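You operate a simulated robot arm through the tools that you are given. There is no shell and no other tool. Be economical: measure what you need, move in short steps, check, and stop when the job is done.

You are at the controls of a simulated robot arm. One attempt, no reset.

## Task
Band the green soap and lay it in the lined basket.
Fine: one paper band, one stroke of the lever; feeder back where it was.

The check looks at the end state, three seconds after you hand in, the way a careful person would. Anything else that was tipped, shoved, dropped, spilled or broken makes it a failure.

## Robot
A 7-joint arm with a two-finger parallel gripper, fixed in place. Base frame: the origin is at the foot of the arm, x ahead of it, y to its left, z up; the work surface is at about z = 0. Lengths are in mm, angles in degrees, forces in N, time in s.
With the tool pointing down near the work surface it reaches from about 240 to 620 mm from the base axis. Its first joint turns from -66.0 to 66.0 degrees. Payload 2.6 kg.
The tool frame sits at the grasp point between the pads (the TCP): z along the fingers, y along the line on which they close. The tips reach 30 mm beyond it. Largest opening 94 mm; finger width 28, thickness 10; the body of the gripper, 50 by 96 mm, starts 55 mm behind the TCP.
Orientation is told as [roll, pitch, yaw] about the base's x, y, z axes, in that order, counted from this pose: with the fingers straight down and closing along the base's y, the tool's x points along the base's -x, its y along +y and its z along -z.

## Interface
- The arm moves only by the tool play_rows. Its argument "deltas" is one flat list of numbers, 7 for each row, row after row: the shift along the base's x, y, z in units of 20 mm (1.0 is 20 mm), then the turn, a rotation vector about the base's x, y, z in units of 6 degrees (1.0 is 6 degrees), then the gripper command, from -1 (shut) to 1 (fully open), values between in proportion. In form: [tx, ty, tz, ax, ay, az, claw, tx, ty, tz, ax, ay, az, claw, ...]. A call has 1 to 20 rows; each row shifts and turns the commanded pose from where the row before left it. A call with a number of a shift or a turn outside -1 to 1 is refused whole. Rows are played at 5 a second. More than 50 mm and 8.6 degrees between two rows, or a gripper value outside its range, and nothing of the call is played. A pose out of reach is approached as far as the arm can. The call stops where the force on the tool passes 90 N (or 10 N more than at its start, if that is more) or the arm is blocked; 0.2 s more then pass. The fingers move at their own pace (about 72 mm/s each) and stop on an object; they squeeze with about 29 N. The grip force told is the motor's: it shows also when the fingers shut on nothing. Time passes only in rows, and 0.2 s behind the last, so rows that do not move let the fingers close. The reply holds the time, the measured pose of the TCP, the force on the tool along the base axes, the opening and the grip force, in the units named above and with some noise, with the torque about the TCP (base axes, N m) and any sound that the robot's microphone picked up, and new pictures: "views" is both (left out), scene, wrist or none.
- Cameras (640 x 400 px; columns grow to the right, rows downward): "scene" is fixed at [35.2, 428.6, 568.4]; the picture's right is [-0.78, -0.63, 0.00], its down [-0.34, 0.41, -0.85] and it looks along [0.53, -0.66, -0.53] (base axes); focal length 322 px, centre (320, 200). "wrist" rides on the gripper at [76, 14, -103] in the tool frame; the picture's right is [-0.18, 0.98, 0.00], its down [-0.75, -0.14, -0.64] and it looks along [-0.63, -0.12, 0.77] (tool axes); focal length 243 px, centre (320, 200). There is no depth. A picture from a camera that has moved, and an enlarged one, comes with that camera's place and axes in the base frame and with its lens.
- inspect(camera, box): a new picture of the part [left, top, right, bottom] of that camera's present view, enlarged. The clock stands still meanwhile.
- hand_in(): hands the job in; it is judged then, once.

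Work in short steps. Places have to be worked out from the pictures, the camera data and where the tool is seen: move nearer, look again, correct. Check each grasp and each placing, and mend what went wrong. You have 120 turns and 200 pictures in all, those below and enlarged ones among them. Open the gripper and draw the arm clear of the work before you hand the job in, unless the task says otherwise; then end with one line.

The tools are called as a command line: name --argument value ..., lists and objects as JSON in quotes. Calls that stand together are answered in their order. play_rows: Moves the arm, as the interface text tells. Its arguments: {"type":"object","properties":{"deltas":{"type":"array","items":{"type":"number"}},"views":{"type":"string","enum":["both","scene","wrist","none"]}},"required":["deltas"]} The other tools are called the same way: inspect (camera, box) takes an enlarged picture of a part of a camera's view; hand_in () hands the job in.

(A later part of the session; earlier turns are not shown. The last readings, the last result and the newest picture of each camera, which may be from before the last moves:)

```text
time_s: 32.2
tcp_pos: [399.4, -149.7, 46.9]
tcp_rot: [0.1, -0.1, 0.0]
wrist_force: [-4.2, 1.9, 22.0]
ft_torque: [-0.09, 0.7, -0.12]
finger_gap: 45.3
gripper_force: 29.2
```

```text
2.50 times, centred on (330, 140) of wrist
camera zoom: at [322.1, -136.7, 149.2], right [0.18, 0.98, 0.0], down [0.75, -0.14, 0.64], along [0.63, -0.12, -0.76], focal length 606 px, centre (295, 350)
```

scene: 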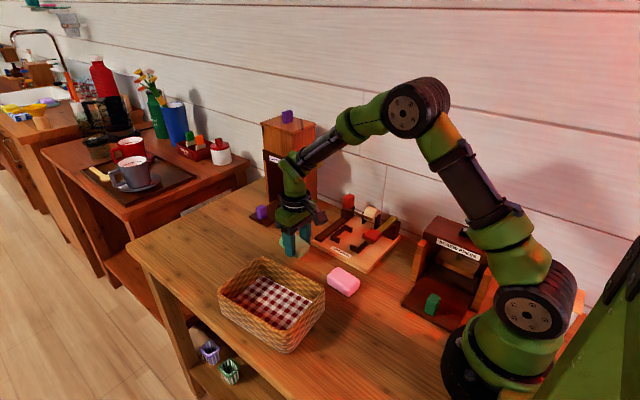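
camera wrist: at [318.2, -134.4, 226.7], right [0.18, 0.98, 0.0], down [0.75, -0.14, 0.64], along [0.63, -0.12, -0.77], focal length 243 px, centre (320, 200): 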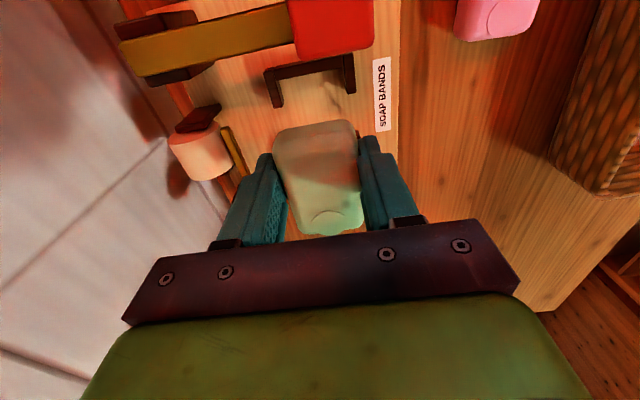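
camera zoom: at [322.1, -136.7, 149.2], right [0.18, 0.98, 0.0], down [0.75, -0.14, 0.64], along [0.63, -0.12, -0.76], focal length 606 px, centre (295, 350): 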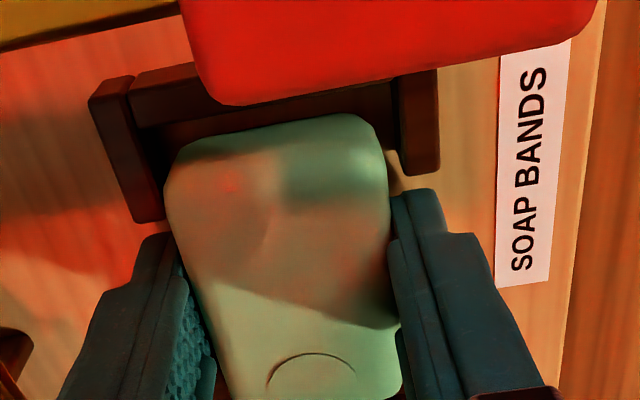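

Seated level between the brackets. Releasing partly and rising straight up.

play_rows --deltas '[0, 0, 0.05, 0, 0, 0, 0.3, 0, 0, 0.05, 0, 0, 0, 0.3, 0, 0, 0.6, 0, 0, 0, 0.3, 0, 0, 1, 0, 0, 0, 0.3, 0, 0, 1, 0, 0, 0, 0.3, 0, 0, 1, 0, 0, 0, 0.3, 0, 0, 1, 0, 0, 0, 0.3, 0, 1, 0, 0, 0, 0, 0.3, 0, 1, 0, 0, 0, 0, 0.3, 0, 0, 0, 0, 0, 0, 0.3]' --views "none"

inspect --camera "scene" --box '[310, 190, 400, 260]'

inspect --camera "wrist" --box '[160, 0, 440, 240]'

```text
time_s: 34.4
tcp_pos: [397.8, -109.1, 140.1]
tcp_rot: [0.1, -0.2, 0.0]
wrist_force: [-0.1, 0.2, 0.5]
ft_torque: [-0.01, -0.01, 0.01]
finger_gap: 61.1
gripper_force: 0.1
```

```text
5.71 times, centred on (355, 225) of scene
camera zoom: at [35.2, 428.6, 568.4], right [-0.78, -0.63, 0.0], down [-0.34, 0.41, -0.85], along [0.54, -0.66, -0.53], focal length 1843 px, centre (120, 57)
```

zoom: 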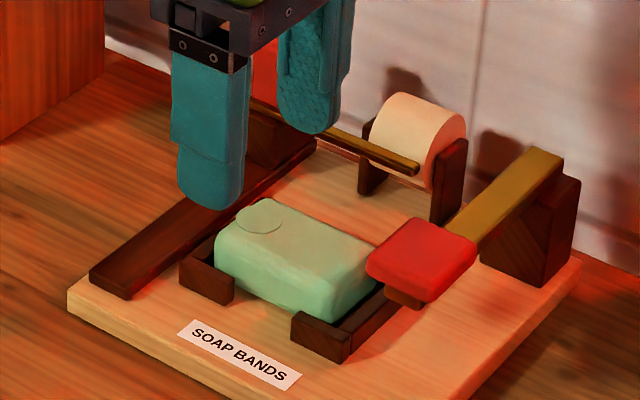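

```text
1.67 times, centred on (300, 120) of wrist
camera zoom: at [320.7, -95.6, 241.8], right [0.18, 0.98, 0.0], down [0.75, -0.14, 0.64], along [0.63, -0.12, -0.77], focal length 404 px, centre (353, 333)
```

zoom: 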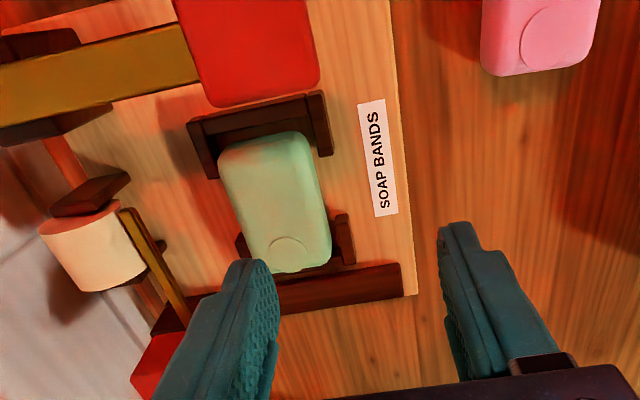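

Soap sits properly in the pocket; the bar (z≈42–48) should just clear its top (~38). Next I'll grip the feeder's red handle with yaw −90 (body clear of the wall at y≈−293). Moving above it.

play_rows --deltas '[0, 0, 1, 0, 0, -1, 0.2, 0, 0, 1, 0, 0, -1, 0, 0, 0, 0.5, 0, 0, -1, 0, 0, 0, 0, 0, 0, -1, 0, 0, 0, 0, 0, 0, -1, 0, 0, 0, 0, 0, 0, -1, 0, 0.5, 0, 0, 0, 0, -1, 0, 0.5, -0.5, 0, 0, 0, -1, 0, 0.5, -0.5, 0, 0, 0, -1, 0, 0.5, -0.5, 0, 0, 0, -1, 0, 0.5, -0.5, 0, 0, 0, -1, 0, 0.5, -0.5, 0, 0, 0, -1, 0, 0.5, -0.5, 0, 0, 0, -1, 0, 0, -0.5, 0, 0, 0, -1, 0, 0, -0.5, 0, 0, 0, -1, 0, 0, -0.5, 0, 0, 0, 0, 0, 0, 0, 0, 0, 0, 0, 0]'

inspect --camera "wrist" --box '[200, 40, 440, 240]'

```text
time_s: 38.0
tcp_pos: [470.5, -200.3, 189.2]
tcp_rot: [0.2, -0.1, -90.0]
wrist_force: [0.5, 0.0, 0.3]
ft_torque: [-0.04, -0.03, 0.02]
finger_gap: 47.1
gripper_force: 0.0
camera wrist: at [482.4, -124.4, 291.5], right [0.98, -0.18, 0.0], down [-0.14, -0.75, 0.64], along [-0.12, -0.63, -0.77], focal length 243 px, centre (320, 200)
```

scene: 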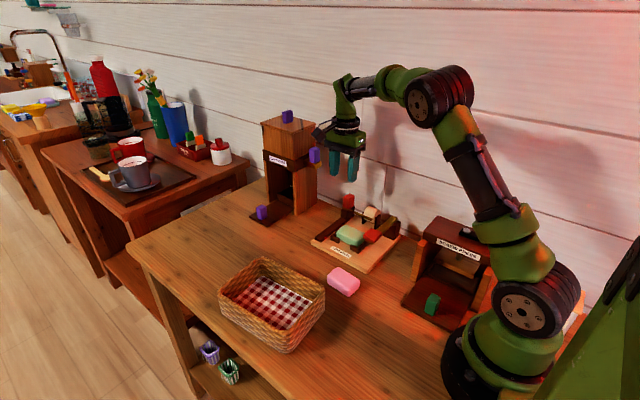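
wrist: 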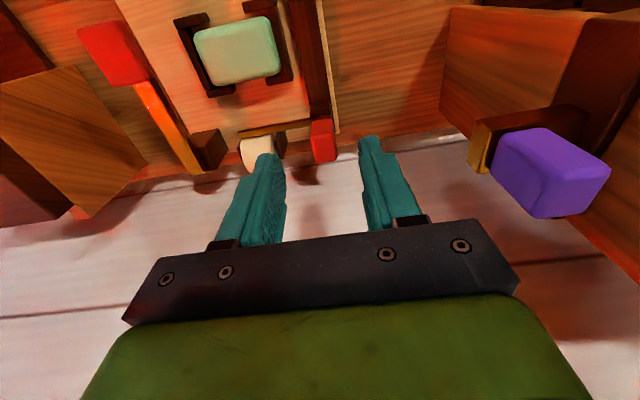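

```text
2.00 times, centred on (320, 140) of wrist
camera zoom: at [482.4, -124.4, 291.5], right [0.98, -0.18, 0.0], down [-0.14, -0.75, 0.64], along [-0.12, -0.63, -0.77], focal length 485 px, centre (320, 320)
```

zoom: 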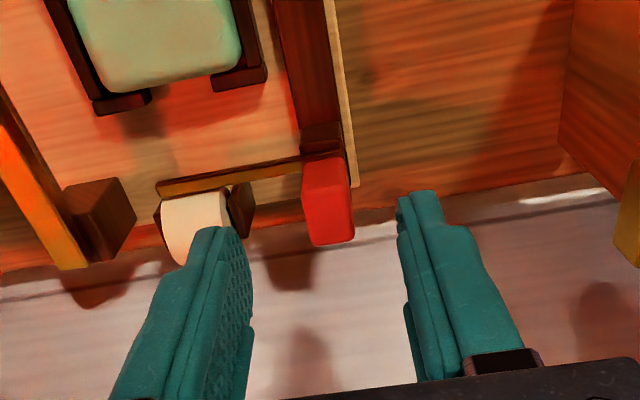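

Handle ≈(466,−236), top z≈84. Moving over it and down to z≈110 for a check.

play_rows --deltas '[-0.2, -0.9, 0, 0, 0, 0, 0, 0, -0.9, 0, 0, 0, 0, 0, 0, 0, -1, 0, 0, 0, 0, 0, 0, -1, 0, 0, 0, 0, 0, 0, -1, 0, 0, 0, 0, 0, 0, -0.8, 0, 0, 0, 0, 0, 0, 0, 0, 0, 0, 0]' --views "none"

inspect --camera "wrist" --box '[200, 40, 440, 240]'

inspect --camera "scene" --box '[300, 160, 400, 240]'

```text
time_s: 39.6
tcp_pos: [465.2, -236.5, 112.9]
tcp_rot: [0.2, -0.1, -90.0]
wrist_force: [0.6, 0.5, -0.5]
ft_torque: [-0.02, 0.01, -0.01]
finger_gap: 46.8
gripper_force: 0.1
```

```text
2.00 times, centred on (320, 140) of wrist
camera zoom: at [477.2, -160.4, 215.0], right [0.98, -0.18, 0.0], down [-0.14, -0.75, 0.64], along [-0.12, -0.63, -0.77], focal length 485 px, centre (320, 320)
```

zoom: 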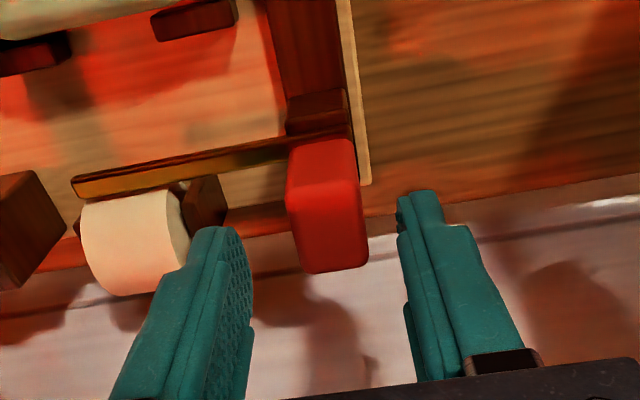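

```text
5.00 times, centred on (350, 200) of scene
camera zoom: at [35.2, 428.6, 568.4], right [-0.78, -0.63, 0.0], down [-0.34, 0.41, -0.85], along [0.53, -0.66, -0.53], focal length 1612 px, centre (170, 200)
```

zoom: 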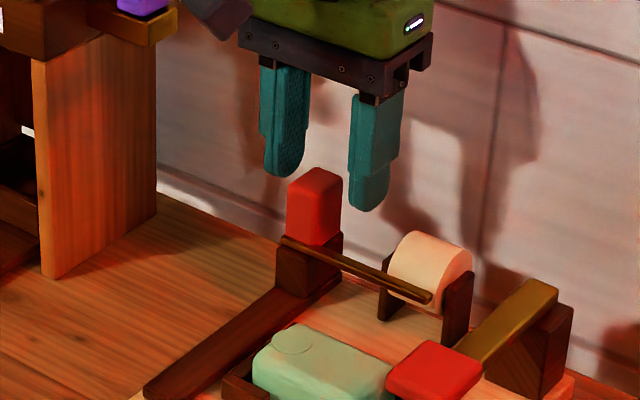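

Handle is centred between the fingers. Descending 27 mm and closing.

play_rows --deltas '[0, 0.05, -0.7, 0, 0, 0, 0, 0, 0, -0.65, 0, 0, 0, 0, 0, 0, 0, 0, 0, 0, -0.6, 0, 0, 0, 0, 0, 0, -0.8, 0, 0, 0, 0, 0, 0, -0.8, 0, 0, 0, 0, 0, 0, -0.8]' --views "none"

inspect --camera "scene" --box '[300, 160, 400, 240]'

```text
time_s: 41.0
tcp_pos: [467.7, -233.3, 85.4]
tcp_rot: [0.5, -0.1, -89.6]
wrist_force: [43.6, 0.9, -18.1]
ft_torque: [-0.53, 0.28, -0.24]
finger_gap: 26.3
gripper_force: 45.0
```

```text
5.00 times, centred on (350, 200) of scene
camera zoom: at [35.3, 428.6, 568.5], right [-0.78, -0.63, 0.0], down [-0.34, 0.41, -0.85], along [0.53, -0.66, -0.53], focal length 1612 px, centre (170, 200)
```

zoom: 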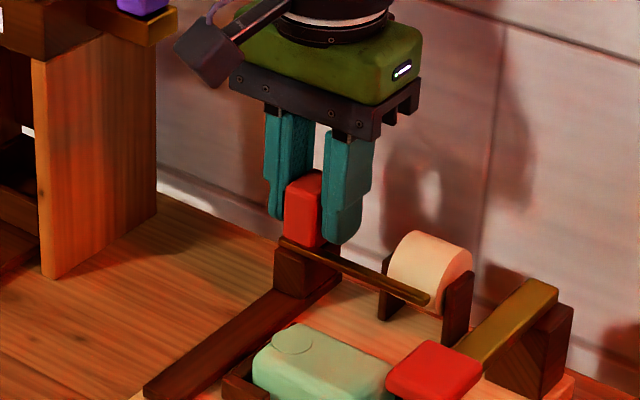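

Gripped (26.3), but side force 44 N: handle is a bit further +x. Relaxing by +4 mm.

play_rows --deltas '[0.15, 0, 0, 0, 0, 0, -0.8, 0.07, 0, 0, 0, 0, 0, -0.8, 0, 0, 0, 0, 0, 0, -0.8]' --views "none"

```text
time_s: 41.8
tcp_pos: [468.2, -234.9, 86.2]
tcp_rot: [-0.1, 0.0, -90.2]
wrist_force: [0.8, 9.1, 2.2]
ft_torque: [0.06, 0.04, 0.32]
finger_gap: 26.3
gripper_force: 45.2
```

Relaxed. Sliding the feeder +y 40 mm gently.

play_rows --deltas '[0, 0.4, 0, 0, 0, 0, -0.8, 0, 0.4, 0, 0, 0, 0, -0.8, 0, 0.4, 0, 0, 0, 0, -0.8, 0, 0.4, 0, 0, 0, 0, -0.8, 0, 0.4, 0, 0, 0, 0, -0.8, 0, 0, 0, 0, 0, 0, -0.8]' --views "none"

inspect --camera "scene" --box '[300, 160, 400, 260]'

```text
time_s: 43.2
tcp_pos: [467.9, -196.4, 87.7]
tcp_rot: [0.0, -0.2, -90.2]
wrist_force: [-27.5, -1.2, 10.7]
ft_torque: [-1.05, -0.06, 0.14]
finger_gap: 26.0
gripper_force: 45.0
```

```text
4.00 times, centred on (350, 210) of scene
camera zoom: at [35.1, 428.7, 568.4], right [-0.78, -0.63, 0.0], down [-0.33, 0.41, -0.85], along [0.54, -0.66, -0.53], focal length 1290 px, centre (200, 160)
```

zoom: 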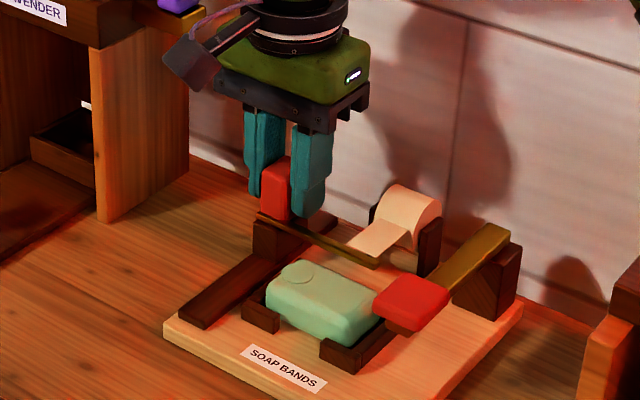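

Paper is drawing out. Easing x by −1.5 and moving another 16 mm to check clearance over the soap.

play_rows --deltas '[-0.08, 0, -0.05, 0, 0, 0, -0.8, 0, 0.4, 0, 0, 0, 0, -0.8, 0, 0.4, 0, 0, 0, 0, -0.8, 0, 0, 0, 0, 0, 0, -0.8]' --views "none"

inspect --camera "scene" --box '[320, 190, 390, 250]'

inspect --camera "wrist" --box '[160, 0, 440, 220]'

```text
time_s: 44.2
tcp_pos: [468.5, -177.5, 86.2]
tcp_rot: [0.3, -0.1, -89.9]
wrist_force: [-28.8, 0.3, 30.8]
ft_torque: [0.01, 0.0, 0.09]
finger_gap: 26.1
gripper_force: 45.0
```

```text
6.67 times, centred on (355, 220) of scene
camera zoom: at [35.0, 428.7, 568.4], right [-0.78, -0.63, 0.0], down [-0.33, 0.41, -0.85], along [0.54, -0.66, -0.53], focal length 2150 px, centre (87, 67)
```

zoom: 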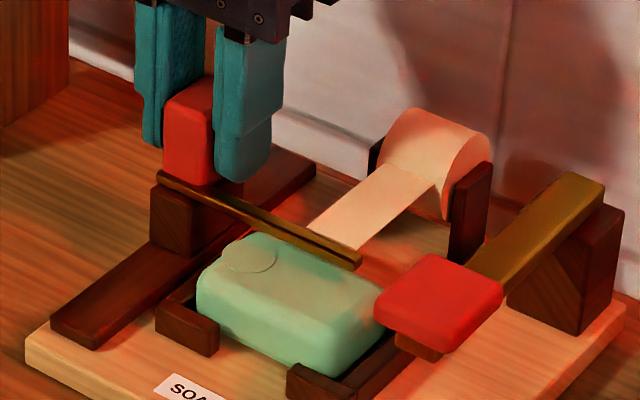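

```text
1.82 times, centred on (300, 110) of wrist
camera zoom: at [480.8, -103.2, 188.8], right [0.98, -0.18, 0.0], down [-0.14, -0.75, 0.64], along [-0.12, -0.63, -0.77], focal length 441 px, centre (356, 364)
```

zoom: 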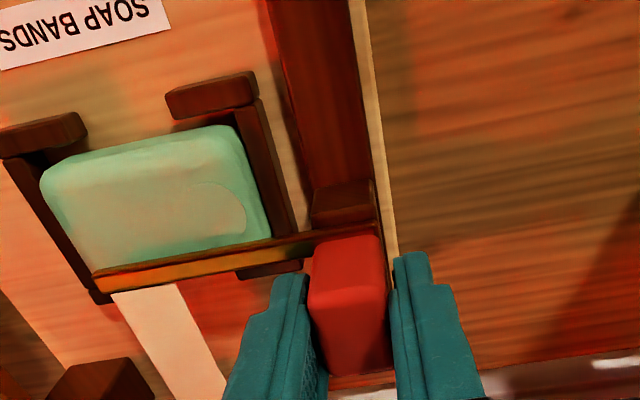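

The bar clears the soap top. Relieving side forces (x −1.5, z +1) and continuing.

play_rows --deltas '[-0.08, 0, 0.06, 0, 0, 0, -0.8, 0, 0.4, 0, 0, 0, 0, -0.8, 0, 0.4, 0, 0, 0, 0, -0.8, 0, 0, 0, 0, 0, 0, -0.8]' --views "none"

inspect --camera "scene" --box '[320, 190, 390, 250]'

```text
time_s: 45.2
tcp_pos: [467.7, -160.7, 86.3]
tcp_rot: [0.3, -0.1, -89.7]
wrist_force: [13.2, -1.1, 1.2]
ft_torque: [-0.8, 0.02, -0.19]
finger_gap: 25.9
gripper_force: 45.1
```

```text
6.67 times, centred on (355, 220) of scene
camera zoom: at [35.2, 428.7, 568.4], right [-0.78, -0.63, 0.0], down [-0.34, 0.41, -0.85], along [0.54, -0.66, -0.53], focal length 2150 px, centre (87, 67)
```

zoom: 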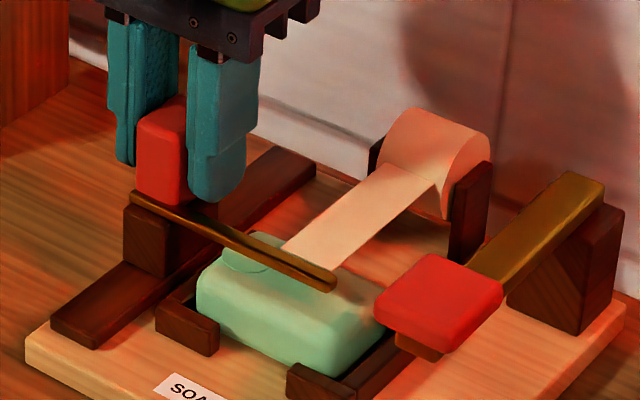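

play_rows --deltas '[0.03, 0.4, 0, 0, 0, 0, -0.8, 0, 0.4, 0, 0, 0, 0, -0.8, 0, 0.4, 0, 0, 0, 0, -0.8, 0, 0, 0, 0, 0, 0, -0.8]' --views "none"

inspect --camera "scene" --box '[320, 190, 390, 250]'

```text
time_s: 46.2
tcp_pos: [467.5, -139.6, 85.7]
tcp_rot: [0.3, -0.2, -90.0]
wrist_force: [32.1, -11.0, -16.1]
ft_torque: [1.21, 0.08, -0.22]
finger_gap: 26.1
gripper_force: 44.9
```

```text
6.67 times, centred on (355, 220) of scene
camera zoom: at [35.3, 428.6, 568.5], right [-0.78, -0.63, 0.0], down [-0.34, 0.41, -0.85], along [0.53, -0.66, -0.53], focal length 2150 px, centre (87, 67)
```

zoom: 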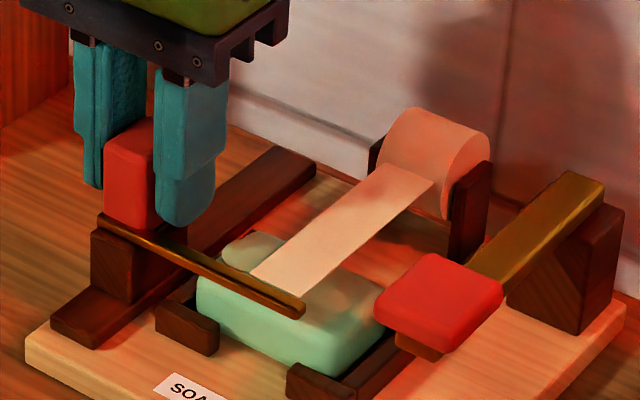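

play_rows --deltas '[0.08, 0.3, 0, 0, 0, 0, -0.8, 0, 0.3, -0.03, 0, 0, 0, -0.8, 0, 0, 0, 0, 0, 0, -0.8]' --views "none"

inspect --camera "scene" --box '[320, 190, 390, 250]'

```text
time_s: 47.0
tcp_pos: [469.1, -137.2, 89.1]
tcp_rot: [0.6, -1.1, -90.2]
wrist_force: [19.2, -40.2, -9.3]
ft_torque: [-0.13, 0.05, 0.09]
finger_gap: 25.9
gripper_force: 45.6
```

```text
6.67 times, centred on (355, 220) of scene
camera zoom: at [35.3, 428.6, 568.4], right [-0.78, -0.63, 0.0], down [-0.34, 0.41, -0.85], along [0.53, -0.66, -0.53], focal length 2150 px, centre (87, 67)
```

zoom: 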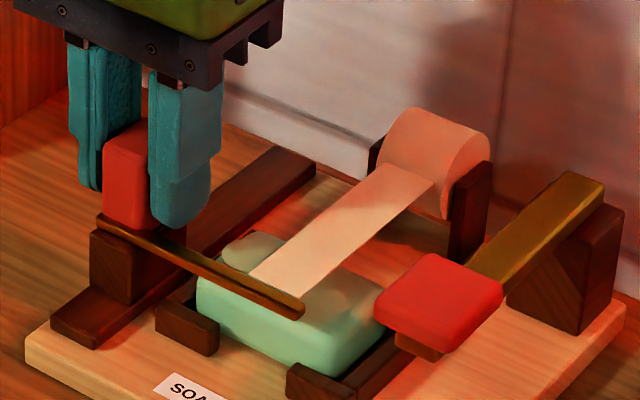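

The feeder is at its end stop (40 N, no further motion), paper lies across the soap. Relieving the push, releasing and rising.

play_rows --deltas '[-0.05, -0.4, 0, 0, 0, 0, -0.8, 0, -0.05, 0, 0, 0, 0, -0.8, 0, 0, 0, 0, 0, 0, 0, 0, 0, 0, 0, 0, 0, 0, 0, 0, 0.5, 0, 0, 0, 0, 0, 0, 1, 0, 0, 0, 0, 0, 0, 1, 0, 0, 0, 0, 0, 0, 0.5, 0, 0, 0, 0, 0, 0, 0, 0, 0, 0, 0]'

inspect --camera "scene" --box '[320, 190, 390, 250]'

```text
time_s: 49.0
tcp_pos: [467.4, -136.3, 146.2]
tcp_rot: [0.1, -0.1, -90.0]
wrist_force: [0.6, -0.4, 1.1]
ft_torque: [0.02, 0.0, 0.0]
finger_gap: 46.9
gripper_force: 0.1
camera wrist: at [480.0, -60.3, 248.0], right [0.98, -0.18, 0.0], down [-0.14, -0.75, 0.64], along [-0.12, -0.63, -0.77], focal length 243 px, centre (320, 200)
```

scene: 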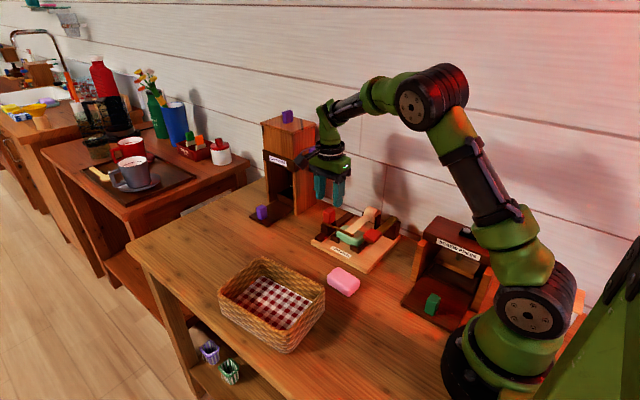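
wrist: 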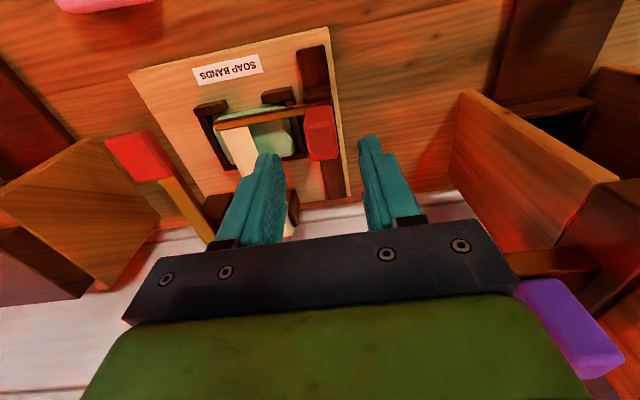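

```text
6.67 times, centred on (355, 220) of scene
camera zoom: at [35.2, 428.6, 568.4], right [-0.78, -0.63, 0.0], down [-0.34, 0.41, -0.85], along [0.53, -0.66, -0.53], focal length 2150 px, centre (87, 67)
```

zoom: 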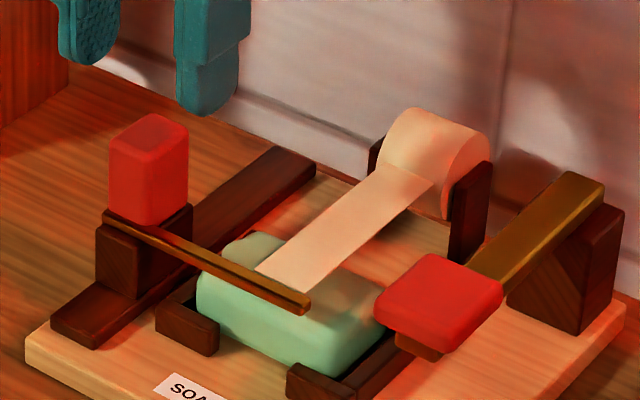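

The feeder crept back ~4 mm when I relieved. I'll nudge it fully to its stop from behind with closed fingers.

play_rows --deltas '[0, -0.9, 0, 0, 0, 0, -1, 0, -0.9, 0, 0, 0, 0, -1, 0, 0, -1, 0, 0, 0, -1, 0, 0, -1, 0, 0, 0, -1, 0, 0, -1, 0, 0, 0, -1, 0, 0, 0, 0, 0, 0, -1, 0, 0.4, 0, 0, 0, 0, -1, 0, 0.2, 0, 0, 0, 0, -1, 0, 0.2, 0, 0, 0, 0, -1, 0, 0, 0, 0, 0, 0, -1]' --views "none"

inspect --camera "scene" --box '[320, 190, 390, 250]'

```text
time_s: 51.2
tcp_pos: [467.6, -165.1, 86.2]
tcp_rot: [0.4, -1.1, -90.2]
wrist_force: [17.4, -40.6, -10.2]
ft_torque: [-0.11, -0.05, -0.02]
finger_gap: 0.0
gripper_force: 28.4
```

```text
6.67 times, centred on (355, 220) of scene
camera zoom: at [35.3, 428.6, 568.4], right [-0.78, -0.63, 0.0], down [-0.34, 0.41, -0.85], along [0.53, -0.66, -0.53], focal length 2150 px, centre (87, 67)
```

zoom: 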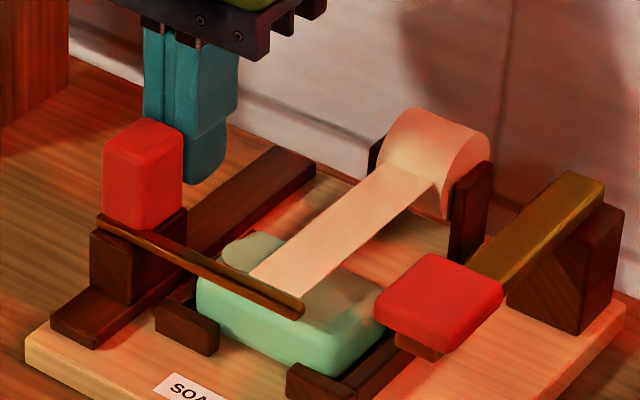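

At the stop. Withdrawing, then moving over the lever knob at z≈150.

play_rows --deltas '[0, -0.8, 0, 0, 0, 0, -1, 0, -0.2, 0.8, 0, 0, 0, -1, 0, 0, 1, 0, 0, 0, -1, 0, 0, 1, 0, 0, 0, -1, -1, 0.2, 0.5, 0, 0, 0, -1, -1, 0.3, 0, 0, 0, 0, -1, -1, 0.3, 0, 0, 0, 0, -1, -1, 0.3, 0, 0, 0, 0, -1, -1, 0.3, 0, 0, 0, 0, -1, -1, 0.3, 0, 0, 0, 0, -1, -1, 0.3, 0, 0, 0, 0, -1, 0, 0, 0, 0, 0, 0, -1]'

inspect --camera "wrist" --box '[180, 20, 460, 220]'

inspect --camera "scene" --box '[320, 180, 420, 260]'

```text
time_s: 53.8
tcp_pos: [327.6, -137.1, 150.7]
tcp_rot: [0.2, -0.1, -89.9]
wrist_force: [0.6, 1.2, -0.8]
ft_torque: [-0.03, -0.03, -0.01]
finger_gap: 0.0
gripper_force: 29.2
camera wrist: at [339.6, -60.5, 253.6], right [0.98, -0.18, 0.0], down [-0.14, -0.75, 0.64], along [-0.12, -0.63, -0.77], focal length 243 px, centre (320, 200)
```

scene: 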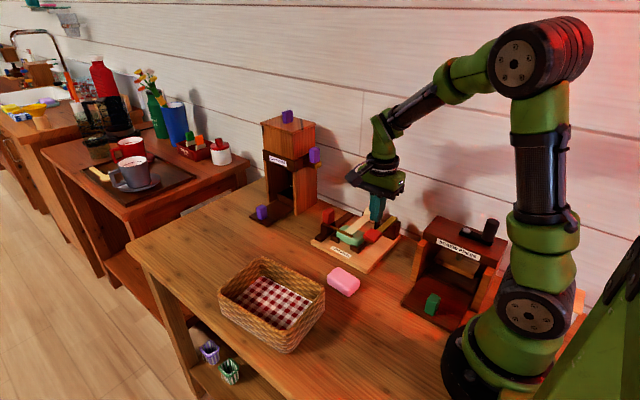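
wrist: 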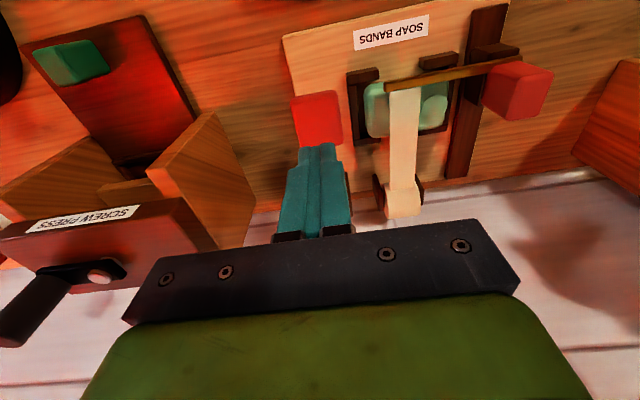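

```text
2.00 times, centred on (320, 120) of wrist
camera zoom: at [339.6, -60.5, 253.6], right [0.98, -0.18, 0.0], down [-0.14, -0.75, 0.64], along [-0.12, -0.63, -0.77], focal length 485 px, centre (320, 360)
```

zoom: 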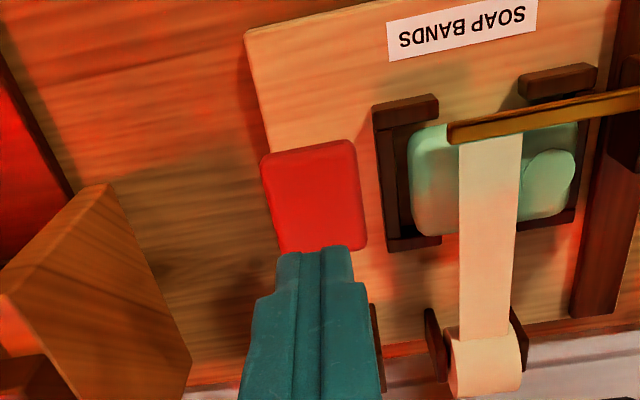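

```text
5.00 times, centred on (370, 220) of scene
camera zoom: at [35.2, 428.6, 568.4], right [-0.78, -0.63, 0.0], down [-0.34, 0.41, -0.85], along [0.53, -0.66, -0.53], focal length 1612 px, centre (70, 100)
```

zoom: 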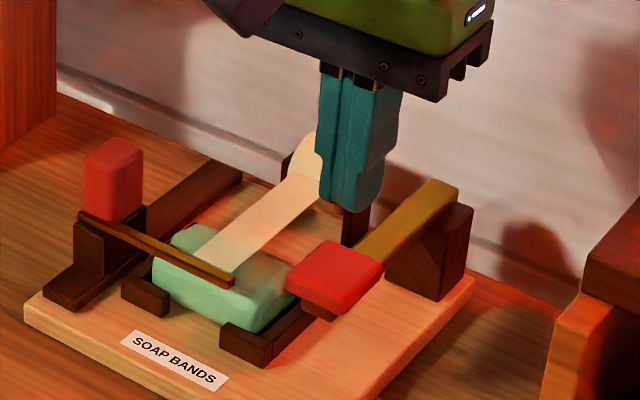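

Knob centre ≈(325,−128). Aligning and lowering to z≈116 (tips ≈86).

play_rows --deltas '[-0.12, 0.42, 0, 0, 0, 0, -1, 0, 0, -0.8, 0, 0, 0, -1, 0, 0, -0.8, 0, 0, 0, -1, 0, 0, 0, 0, 0, 0, -1]' --views "none"

inspect --camera "scene" --box '[320, 180, 420, 260]'

```text
time_s: 54.8
tcp_pos: [324.9, -128.5, 118.9]
tcp_rot: [0.3, -0.1, -89.9]
wrist_force: [-0.7, 0.0, 0.0]
ft_torque: [0.02, -0.02, -0.01]
finger_gap: 0.1
gripper_force: 28.8
```

```text
5.00 times, centred on (370, 220) of scene
camera zoom: at [35.2, 428.6, 568.4], right [-0.78, -0.63, 0.0], down [-0.34, 0.41, -0.85], along [0.53, -0.66, -0.53], focal length 1612 px, centre (70, 100)
```

zoom: 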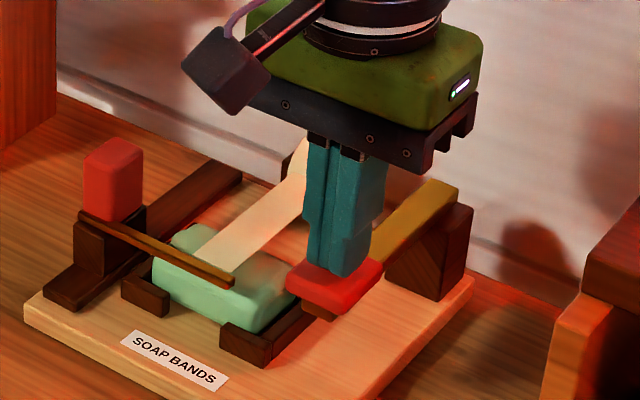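

Aim is good. Pressing down in 4 mm rows.

play_rows --deltas '[0, 0, -0.3, 0, 0, 0, -1, 0, 0, -0.2, 0, 0, 0, -1, 0, 0, -0.2, 0, 0, 0, -1, 0, 0, -0.2, 0, 0, 0, -1, 0, 0, 0, 0, 0, 0, -1]' --views "none"

inspect --camera "scene" --box '[320, 180, 420, 260]'

```text
time_s: 56.0
tcp_pos: [324.9, -127.5, 101.7]
tcp_rot: [0.2, 0.0, -90.0]
wrist_force: [-0.7, 1.8, 2.6]
ft_torque: [-0.01, -0.01, 0.04]
finger_gap: 0.0
gripper_force: 29.0
```

```text
5.00 times, centred on (370, 220) of scene
camera zoom: at [35.2, 428.6, 568.4], right [-0.78, -0.63, 0.0], down [-0.33, 0.41, -0.85], along [0.54, -0.66, -0.53], focal length 1612 px, centre (70, 100)
```

zoom: 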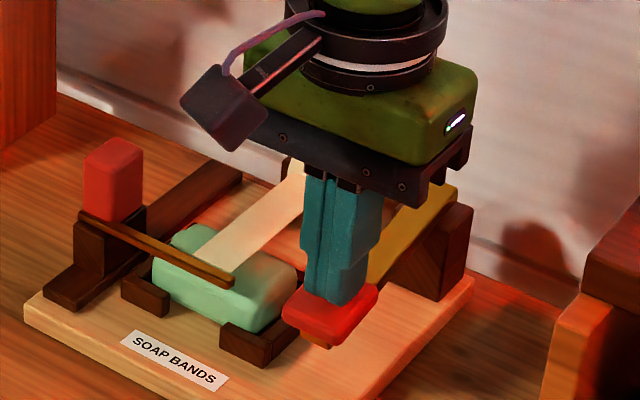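

Lever is moving with a light force (2.6 N). Continuing the same single stroke down.

play_rows --deltas '[0, 0, -0.25, 0, 0, 0, -1, 0, 0, -0.25, 0, 0, 0, -1, 0, 0, -0.25, 0, 0, 0, -1, 0, 0, -0.25, 0, 0, 0, -1, 0, 0, 0, 0, 0, 0, -1]' --views "none"

inspect --camera "scene" --box '[320, 180, 420, 260]'

```text
time_s: 57.0
tcp_pos: [327.5, -127.9, 89.9]
tcp_rot: [0.7, 0.3, -90.5]
wrist_force: [-12.3, 7.5, 38.1]
ft_torque: [-0.27, 0.24, -0.46]
finger_gap: 0.1
gripper_force: 29.1
stopped in row 5: the force on the tool passed its limit at 99 N (the readings are from after the stop); the commanded pose is now the measured one
```

```text
5.00 times, centred on (370, 220) of scene
camera zoom: at [35.1, 428.7, 568.4], right [-0.78, -0.63, 0.0], down [-0.33, 0.41, -0.85], along [0.54, -0.66, -0.53], focal length 1612 px, centre (70, 100)
```

zoom: 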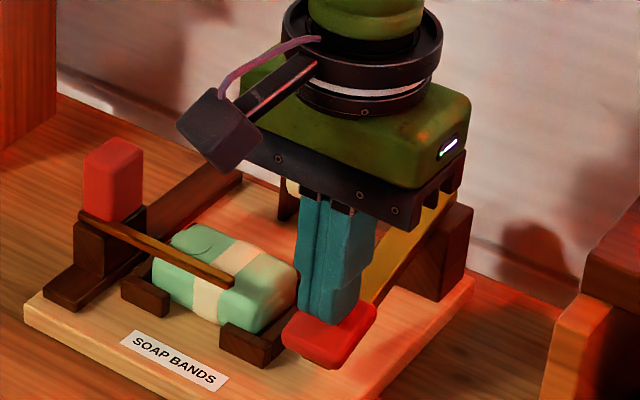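

The band is around the soap. Raising off the lever and moving to the front side of the feeder handle.

play_rows --deltas '[0, 0, 0.5, 0, 0, 0, -1, 0, 0, 1, 0, 0, 0, -1, 0, 0, 1, 0, 0, 0, -1, 0, 0, 1, 0, 0, 0, -1, 1, 0.25, 0, 0, 0, 0, -1, 1, 0.25, 0, 0, 0, 0, -1, 1, 0.25, 0, 0, 0, 0, -1, 1, 0.25, 0, 0, 0, 0, -1, 1, 0.25, 0, 0, 0, 0, -1, 1, 0.25, 0, 0, 0, 0, -1, 1, 0.25, 0, 0, 0, 0, -1, 0, 0, 0, 0, 0, 0, -1]' --views "none"

inspect --camera "scene" --box '[310, 170, 420, 260]'

inspect --camera "wrist" --box '[180, 20, 460, 220]'

```text
time_s: 59.6
tcp_pos: [466.9, -92.5, 157.2]
tcp_rot: [0.5, 0.1, -90.3]
wrist_force: [-0.4, 0.0, -0.4]
ft_torque: [0.01, 0.03, -0.05]
finger_gap: 0.2
gripper_force: 28.8
```

```text
4.44 times, centred on (365, 215) of scene
camera zoom: at [35.2, 428.6, 568.4], right [-0.78, -0.63, 0.0], down [-0.34, 0.41, -0.85], along [0.54, -0.66, -0.53], focal length 1433 px, centre (120, 133)
```

zoom: 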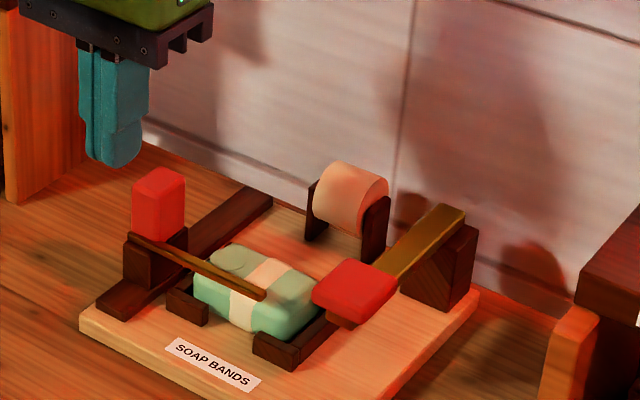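

```text
2.00 times, centred on (320, 120) of wrist
camera zoom: at [479.3, -17.3, 259.2], right [0.98, -0.19, 0.01], down [-0.15, -0.75, 0.64], along [-0.11, -0.63, -0.77], focal length 485 px, centre (320, 360)
```

zoom: 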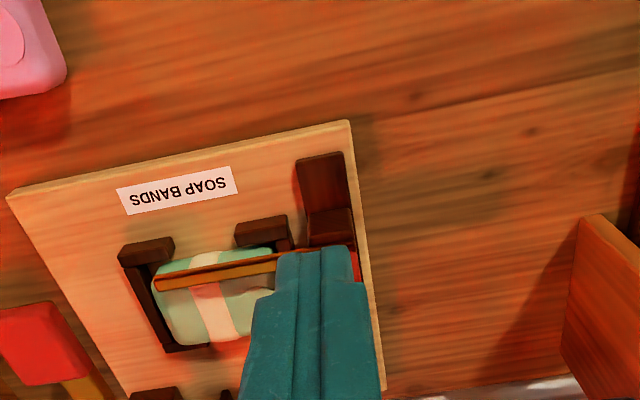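

Lever sprang back, band on. Lowering in front of the handle and pushing the feeder back (−y) ~75 mm first.

play_rows --deltas '[0.05, 0, -1, 0, 0, 0, -1, 0, 0, -1, 0, 0, 0, -1, 0, 0, -1, 0, 0, 0, -1, 0, 0, -0.4, 0, 0, 0, -1, 0, -0.5, 0, 0, 0, 0, -1, 0, -0.5, 0, 0, 0, 0, -1, 0, -0.5, 0, 0, 0, 0, -1, 0, -0.5, 0, 0, 0, 0, -1, 0, -0.5, 0, 0, 0, 0, -1, 0, -0.5, 0, 0, 0, 0, -1, 0, -0.5, 0, 0, 0, 0, -1, 0, -0.5, 0, 0, 0, 0, -1, 0, -0.5, 0, 0, 0, 0, -1, 0, 0, 0, 0, 0, 0, -1]' --views "none"

inspect --camera "scene" --box '[310, 170, 420, 260]'

```text
time_s: 62.6
tcp_pos: [467.4, -182.6, 89.3]
tcp_rot: [0.6, 0.1, -90.3]
wrist_force: [0.2, 0.5, -0.2]
ft_torque: [-0.01, 0.0, 0.02]
finger_gap: 0.0
gripper_force: 28.3
```

```text
4.44 times, centred on (365, 215) of scene
camera zoom: at [35.2, 428.6, 568.4], right [-0.78, -0.63, 0.0], down [-0.34, 0.41, -0.85], along [0.53, -0.66, -0.53], focal length 1433 px, centre (120, 133)
```

zoom: 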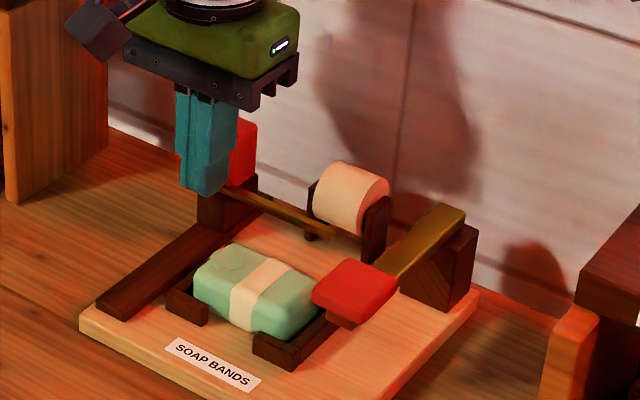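

Feeder moved cleanly. Pushing on in small steps to the rear stop.

play_rows --deltas '[0, -0.4, 0, 0, 0, 0, -1, 0, -0.4, 0, 0, 0, 0, -1, 0, -0.2, 0, 0, 0, 0, -1, 0, 0, 0, 0, 0, 0, -1]' --views "none"

inspect --camera "scene" --box '[290, 170, 420, 300]'

```text
time_s: 63.6
tcp_pos: [468.8, -202.2, 88.6]
tcp_rot: [0.5, 0.2, -90.4]
wrist_force: [-2.8, 7.5, 2.6]
ft_torque: [-0.04, -0.02, 0.01]
finger_gap: 0.0
gripper_force: 28.7
```

```text
3.08 times, centred on (355, 235) of scene
camera zoom: at [35.2, 428.6, 568.4], right [-0.78, -0.63, 0.0], down [-0.33, 0.41, -0.85], along [0.54, -0.66, -0.53], focal length 992 px, centre (212, 92)
```

zoom: 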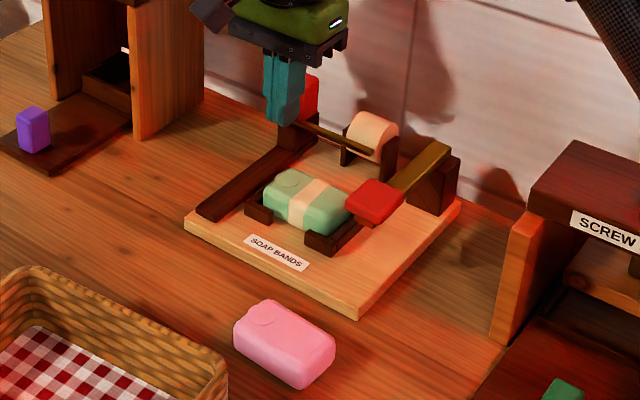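

Bar nearly matches the starting picture; a few more millimetres to confirm the stop.

play_rows --deltas '[0, -0.15, 0, 0, 0, 0, -1, 0, -0.15, 0, 0, 0, 0, -1, 0, 0, 0, 0, 0, 0, -1]' --views "none"

```text
time_s: 64.4
tcp_pos: [468.2, -203.1, 87.8]
tcp_rot: [0.4, 0.7, -90.3]
wrist_force: [-12.1, 33.5, 10.7]
ft_torque: [-0.16, -0.08, -0.02]
finger_gap: 0.1
gripper_force: 29.0
```

Rear stop reached (33 N). Backing off, rising, turning yaw back to 0 and moving above the soap.

play_rows --deltas '[0, 0.8, 0, 0, 0, 0, -1, 0, 0.2, 1, 0, 0, 0, -1, 0, 0, 1, 0, 0, 0, -1, 0, 0, 1, 0, 0, 0, -1, -0.3, 0, 1, 0, 0, 1, 0.3, -0.3, 0.1, 0, 0, 0, 1, 0.3, -0.3, 0.1, 0, 0, 0, 1, 0.3, -0.3, 0.1, 0, 0, 0, 1, 0.3, -0.3, 0.1, 0, 0, 0, 1, 0.3, -0.3, 0.1, 0, 0, 0, 1, 0.3, -0.3, 0.1, 0, 0, 0, 1, 0.3, -0.3, 0.1, 0, 0, 0, 1, 0.3, -0.3, 0.1, 0, 0, 0, 1, 0.3, -0.3, 0.2, 0, 0, 0, 1, 0.3, -0.3, 0.2, 0, 0, 0, 1, 0.3, -0.2, 0.1, 0, 0, 0, 1, 0.3, 0, 0.1, 0, 0, 0, 1, 0.3, 0, 0.1, 0, 0, 0, 1, 0.3, 0, 0, 0, 0, 0, 1, 0.3, 0, 0, 0, 0, 0, 0, 0.3]'

inspect --camera "scene" --box '[290, 170, 420, 300]'

inspect --camera "wrist" --box '[200, 0, 440, 200]'

```text
time_s: 68.6
tcp_pos: [397.5, -158.7, 168.9]
tcp_rot: [0.5, 0.1, -0.1]
wrist_force: [0.8, 0.3, -0.2]
ft_torque: [0.01, 0.01, -0.03]
finger_gap: 61.2
gripper_force: 0.0
camera wrist: at [320.3, -145.6, 271.5], right [0.19, 0.98, 0.01], down [0.75, -0.15, 0.64], along [0.63, -0.11, -0.77], focal length 243 px, centre (320, 200)
```

scene: 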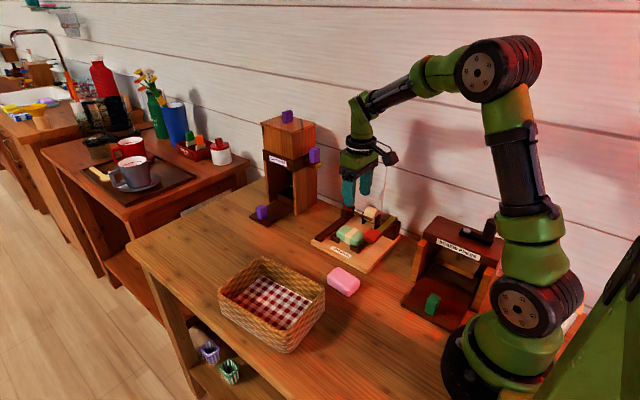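
wrist: 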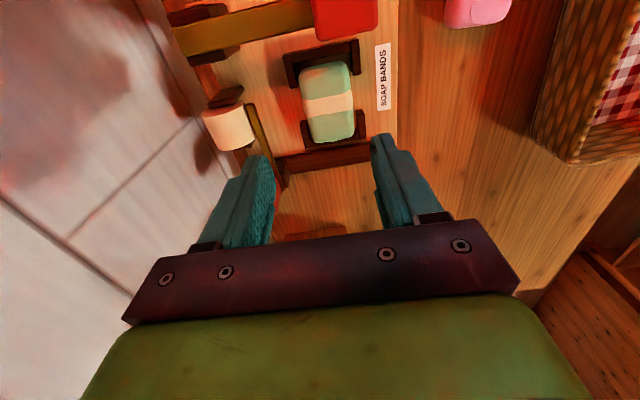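

```text
3.08 times, centred on (355, 235) of scene
camera zoom: at [35.2, 428.6, 568.4], right [-0.78, -0.63, 0.0], down [-0.34, 0.41, -0.85], along [0.53, -0.66, -0.53], focal length 992 px, centre (212, 92)
```

zoom: 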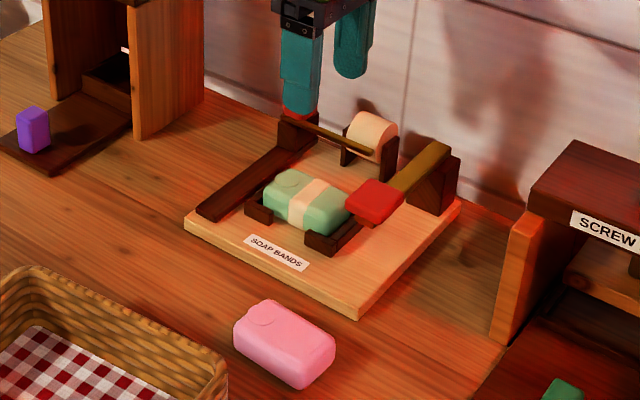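

```text
2.00 times, centred on (320, 100) of wrist
camera zoom: at [320.3, -145.6, 271.5], right [0.19, 0.98, 0.01], down [0.75, -0.15, 0.64], along [0.63, -0.11, -0.77], focal length 485 px, centre (320, 400)
```

zoom: 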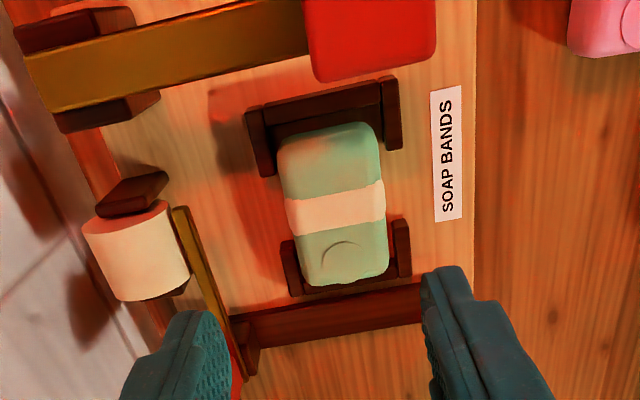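

Soap unmoved at ≈(398,−150). Aligning and lowering to z≈48 along the same path.

play_rows --deltas '[0.07, 0.43, -1, 0, 0, 0, 0.3, 0, 0, -1, 0, 0, 0, 0.3, 0, 0, -1, 0, 0, 0, 0.3, 0, 0, -1, 0, 0, 0, 0.3, 0, 0, -0.5, 0, 0, 0, 0.3, 0, 0, 0, 0, 0, 0, 0.3]' --views "none"

inspect --camera "scene" --box '[330, 210, 380, 250]'

```text
time_s: 70.0
tcp_pos: [398.8, -150.3, 78.8]
tcp_rot: [0.6, 0.1, -0.2]
wrist_force: [-0.4, 0.0, 0.4]
ft_torque: [-0.03, -0.02, 0.02]
finger_gap: 61.1
gripper_force: 0.0
```

```text
10.00 times, centred on (355, 230) of scene
camera zoom: at [35.2, 428.6, 568.4], right [-0.78, -0.63, 0.0], down [-0.34, 0.41, -0.85], along [0.53, -0.66, -0.53], focal length 3224 px, centre (-30, -100)
```

zoom: 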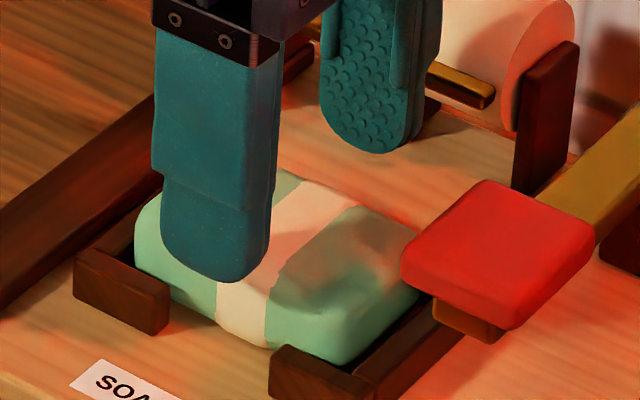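

play_rows --deltas '[0, 0, -0.5, 0, 0, 0, 0.3, 0, 0, -0.5, 0, 0, 0, 0.3, 0, 0, -0.3, 0, 0, 0, 0.3, 0, 0, -0.2, 0, 0, 0, 0.3, 0, 0, 0, 0, 0, 0, 0.3]' --views "none"

inspect --camera "scene" --box '[330, 210, 380, 250]'

```text
time_s: 71.2
tcp_pos: [399.2, -150.5, 48.1]
tcp_rot: [0.5, 0.2, -0.3]
wrist_force: [0.3, 0.4, -0.1]
ft_torque: [-0.02, 0.02, 0.0]
finger_gap: 61.1
gripper_force: 0.1
```

```text
10.00 times, centred on (355, 230) of scene
camera zoom: at [35.2, 428.6, 568.4], right [-0.78, -0.63, 0.0], down [-0.34, 0.41, -0.85], along [0.53, -0.66, -0.53], focal length 3224 px, centre (-30, -100)
```

zoom: 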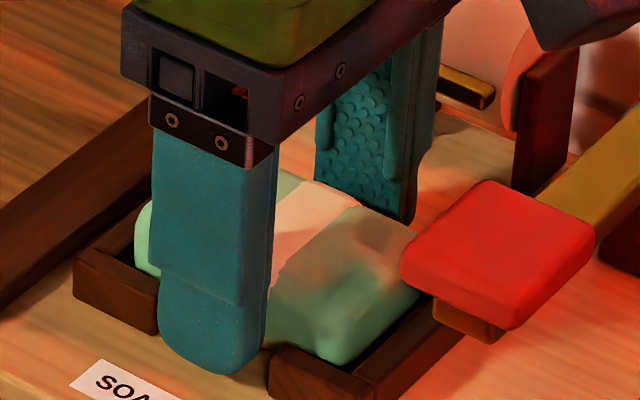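

Fingers straddle the soap in the gaps. Closing, then lifting to clear height.

play_rows --deltas '[0, 0, 0, 0, 0, 0, -1, 0, 0, 0, 0, 0, 0, -1, 0, 0, 0, 0, 0, 0, -1, 0, 0, 0.3, 0, 0, 0, -1, 0, 0, 0.5, 0, 0, 0, -1, 0, 0, 1, 0, 0, 0, -1, 0, 0, 1, 0, 0, 0, -1, 0, 0, 1, 0, 0, 0, -1, 0, 0, 1, 0, 0, 0, -1, 0, 0, 1, 0, 0, 0, -1, 0, 0, 0, 0, 0, 0, -1]'

inspect --camera "scene" --box '[200, 230, 350, 370]'

```text
time_s: 73.6
tcp_pos: [399.3, -150.0, 165.4]
tcp_rot: [0.5, 0.0, -0.3]
wrist_force: [-0.4, 0.5, -0.9]
ft_torque: [-0.02, 0.03, 0.03]
finger_gap: 45.3
gripper_force: 28.8
camera wrist: at [321.2, -137.0, 268.6], right [0.19, 0.98, 0.01], down [0.75, -0.15, 0.64], along [0.63, -0.11, -0.77], focal length 243 px, centre (320, 200)
```

scene: 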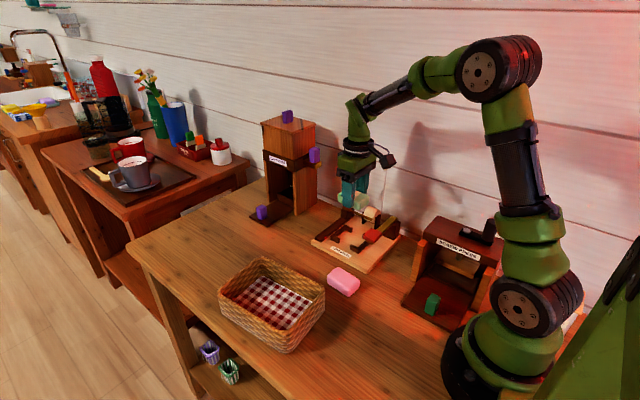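
wrist: 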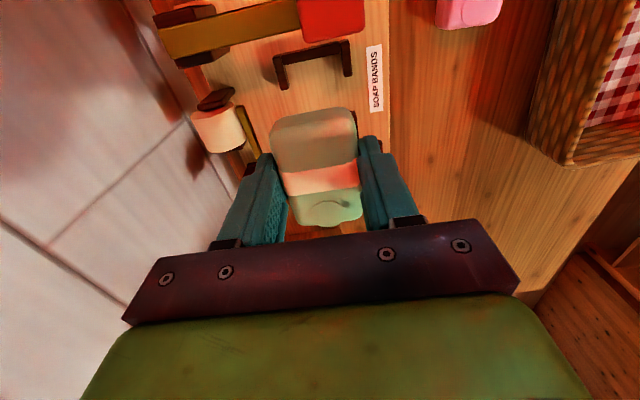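

```text
2.86 times, centred on (275, 300) of scene
camera zoom: at [35.2, 428.6, 568.4], right [-0.78, -0.63, 0.0], down [-0.34, 0.41, -0.85], along [0.53, -0.66, -0.53], focal length 921 px, centre (449, -86)
```

zoom: 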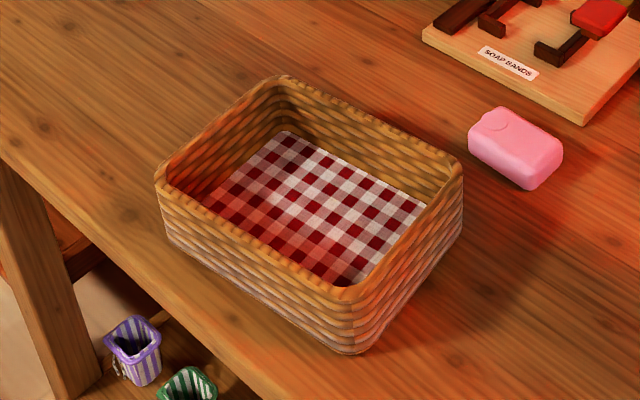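

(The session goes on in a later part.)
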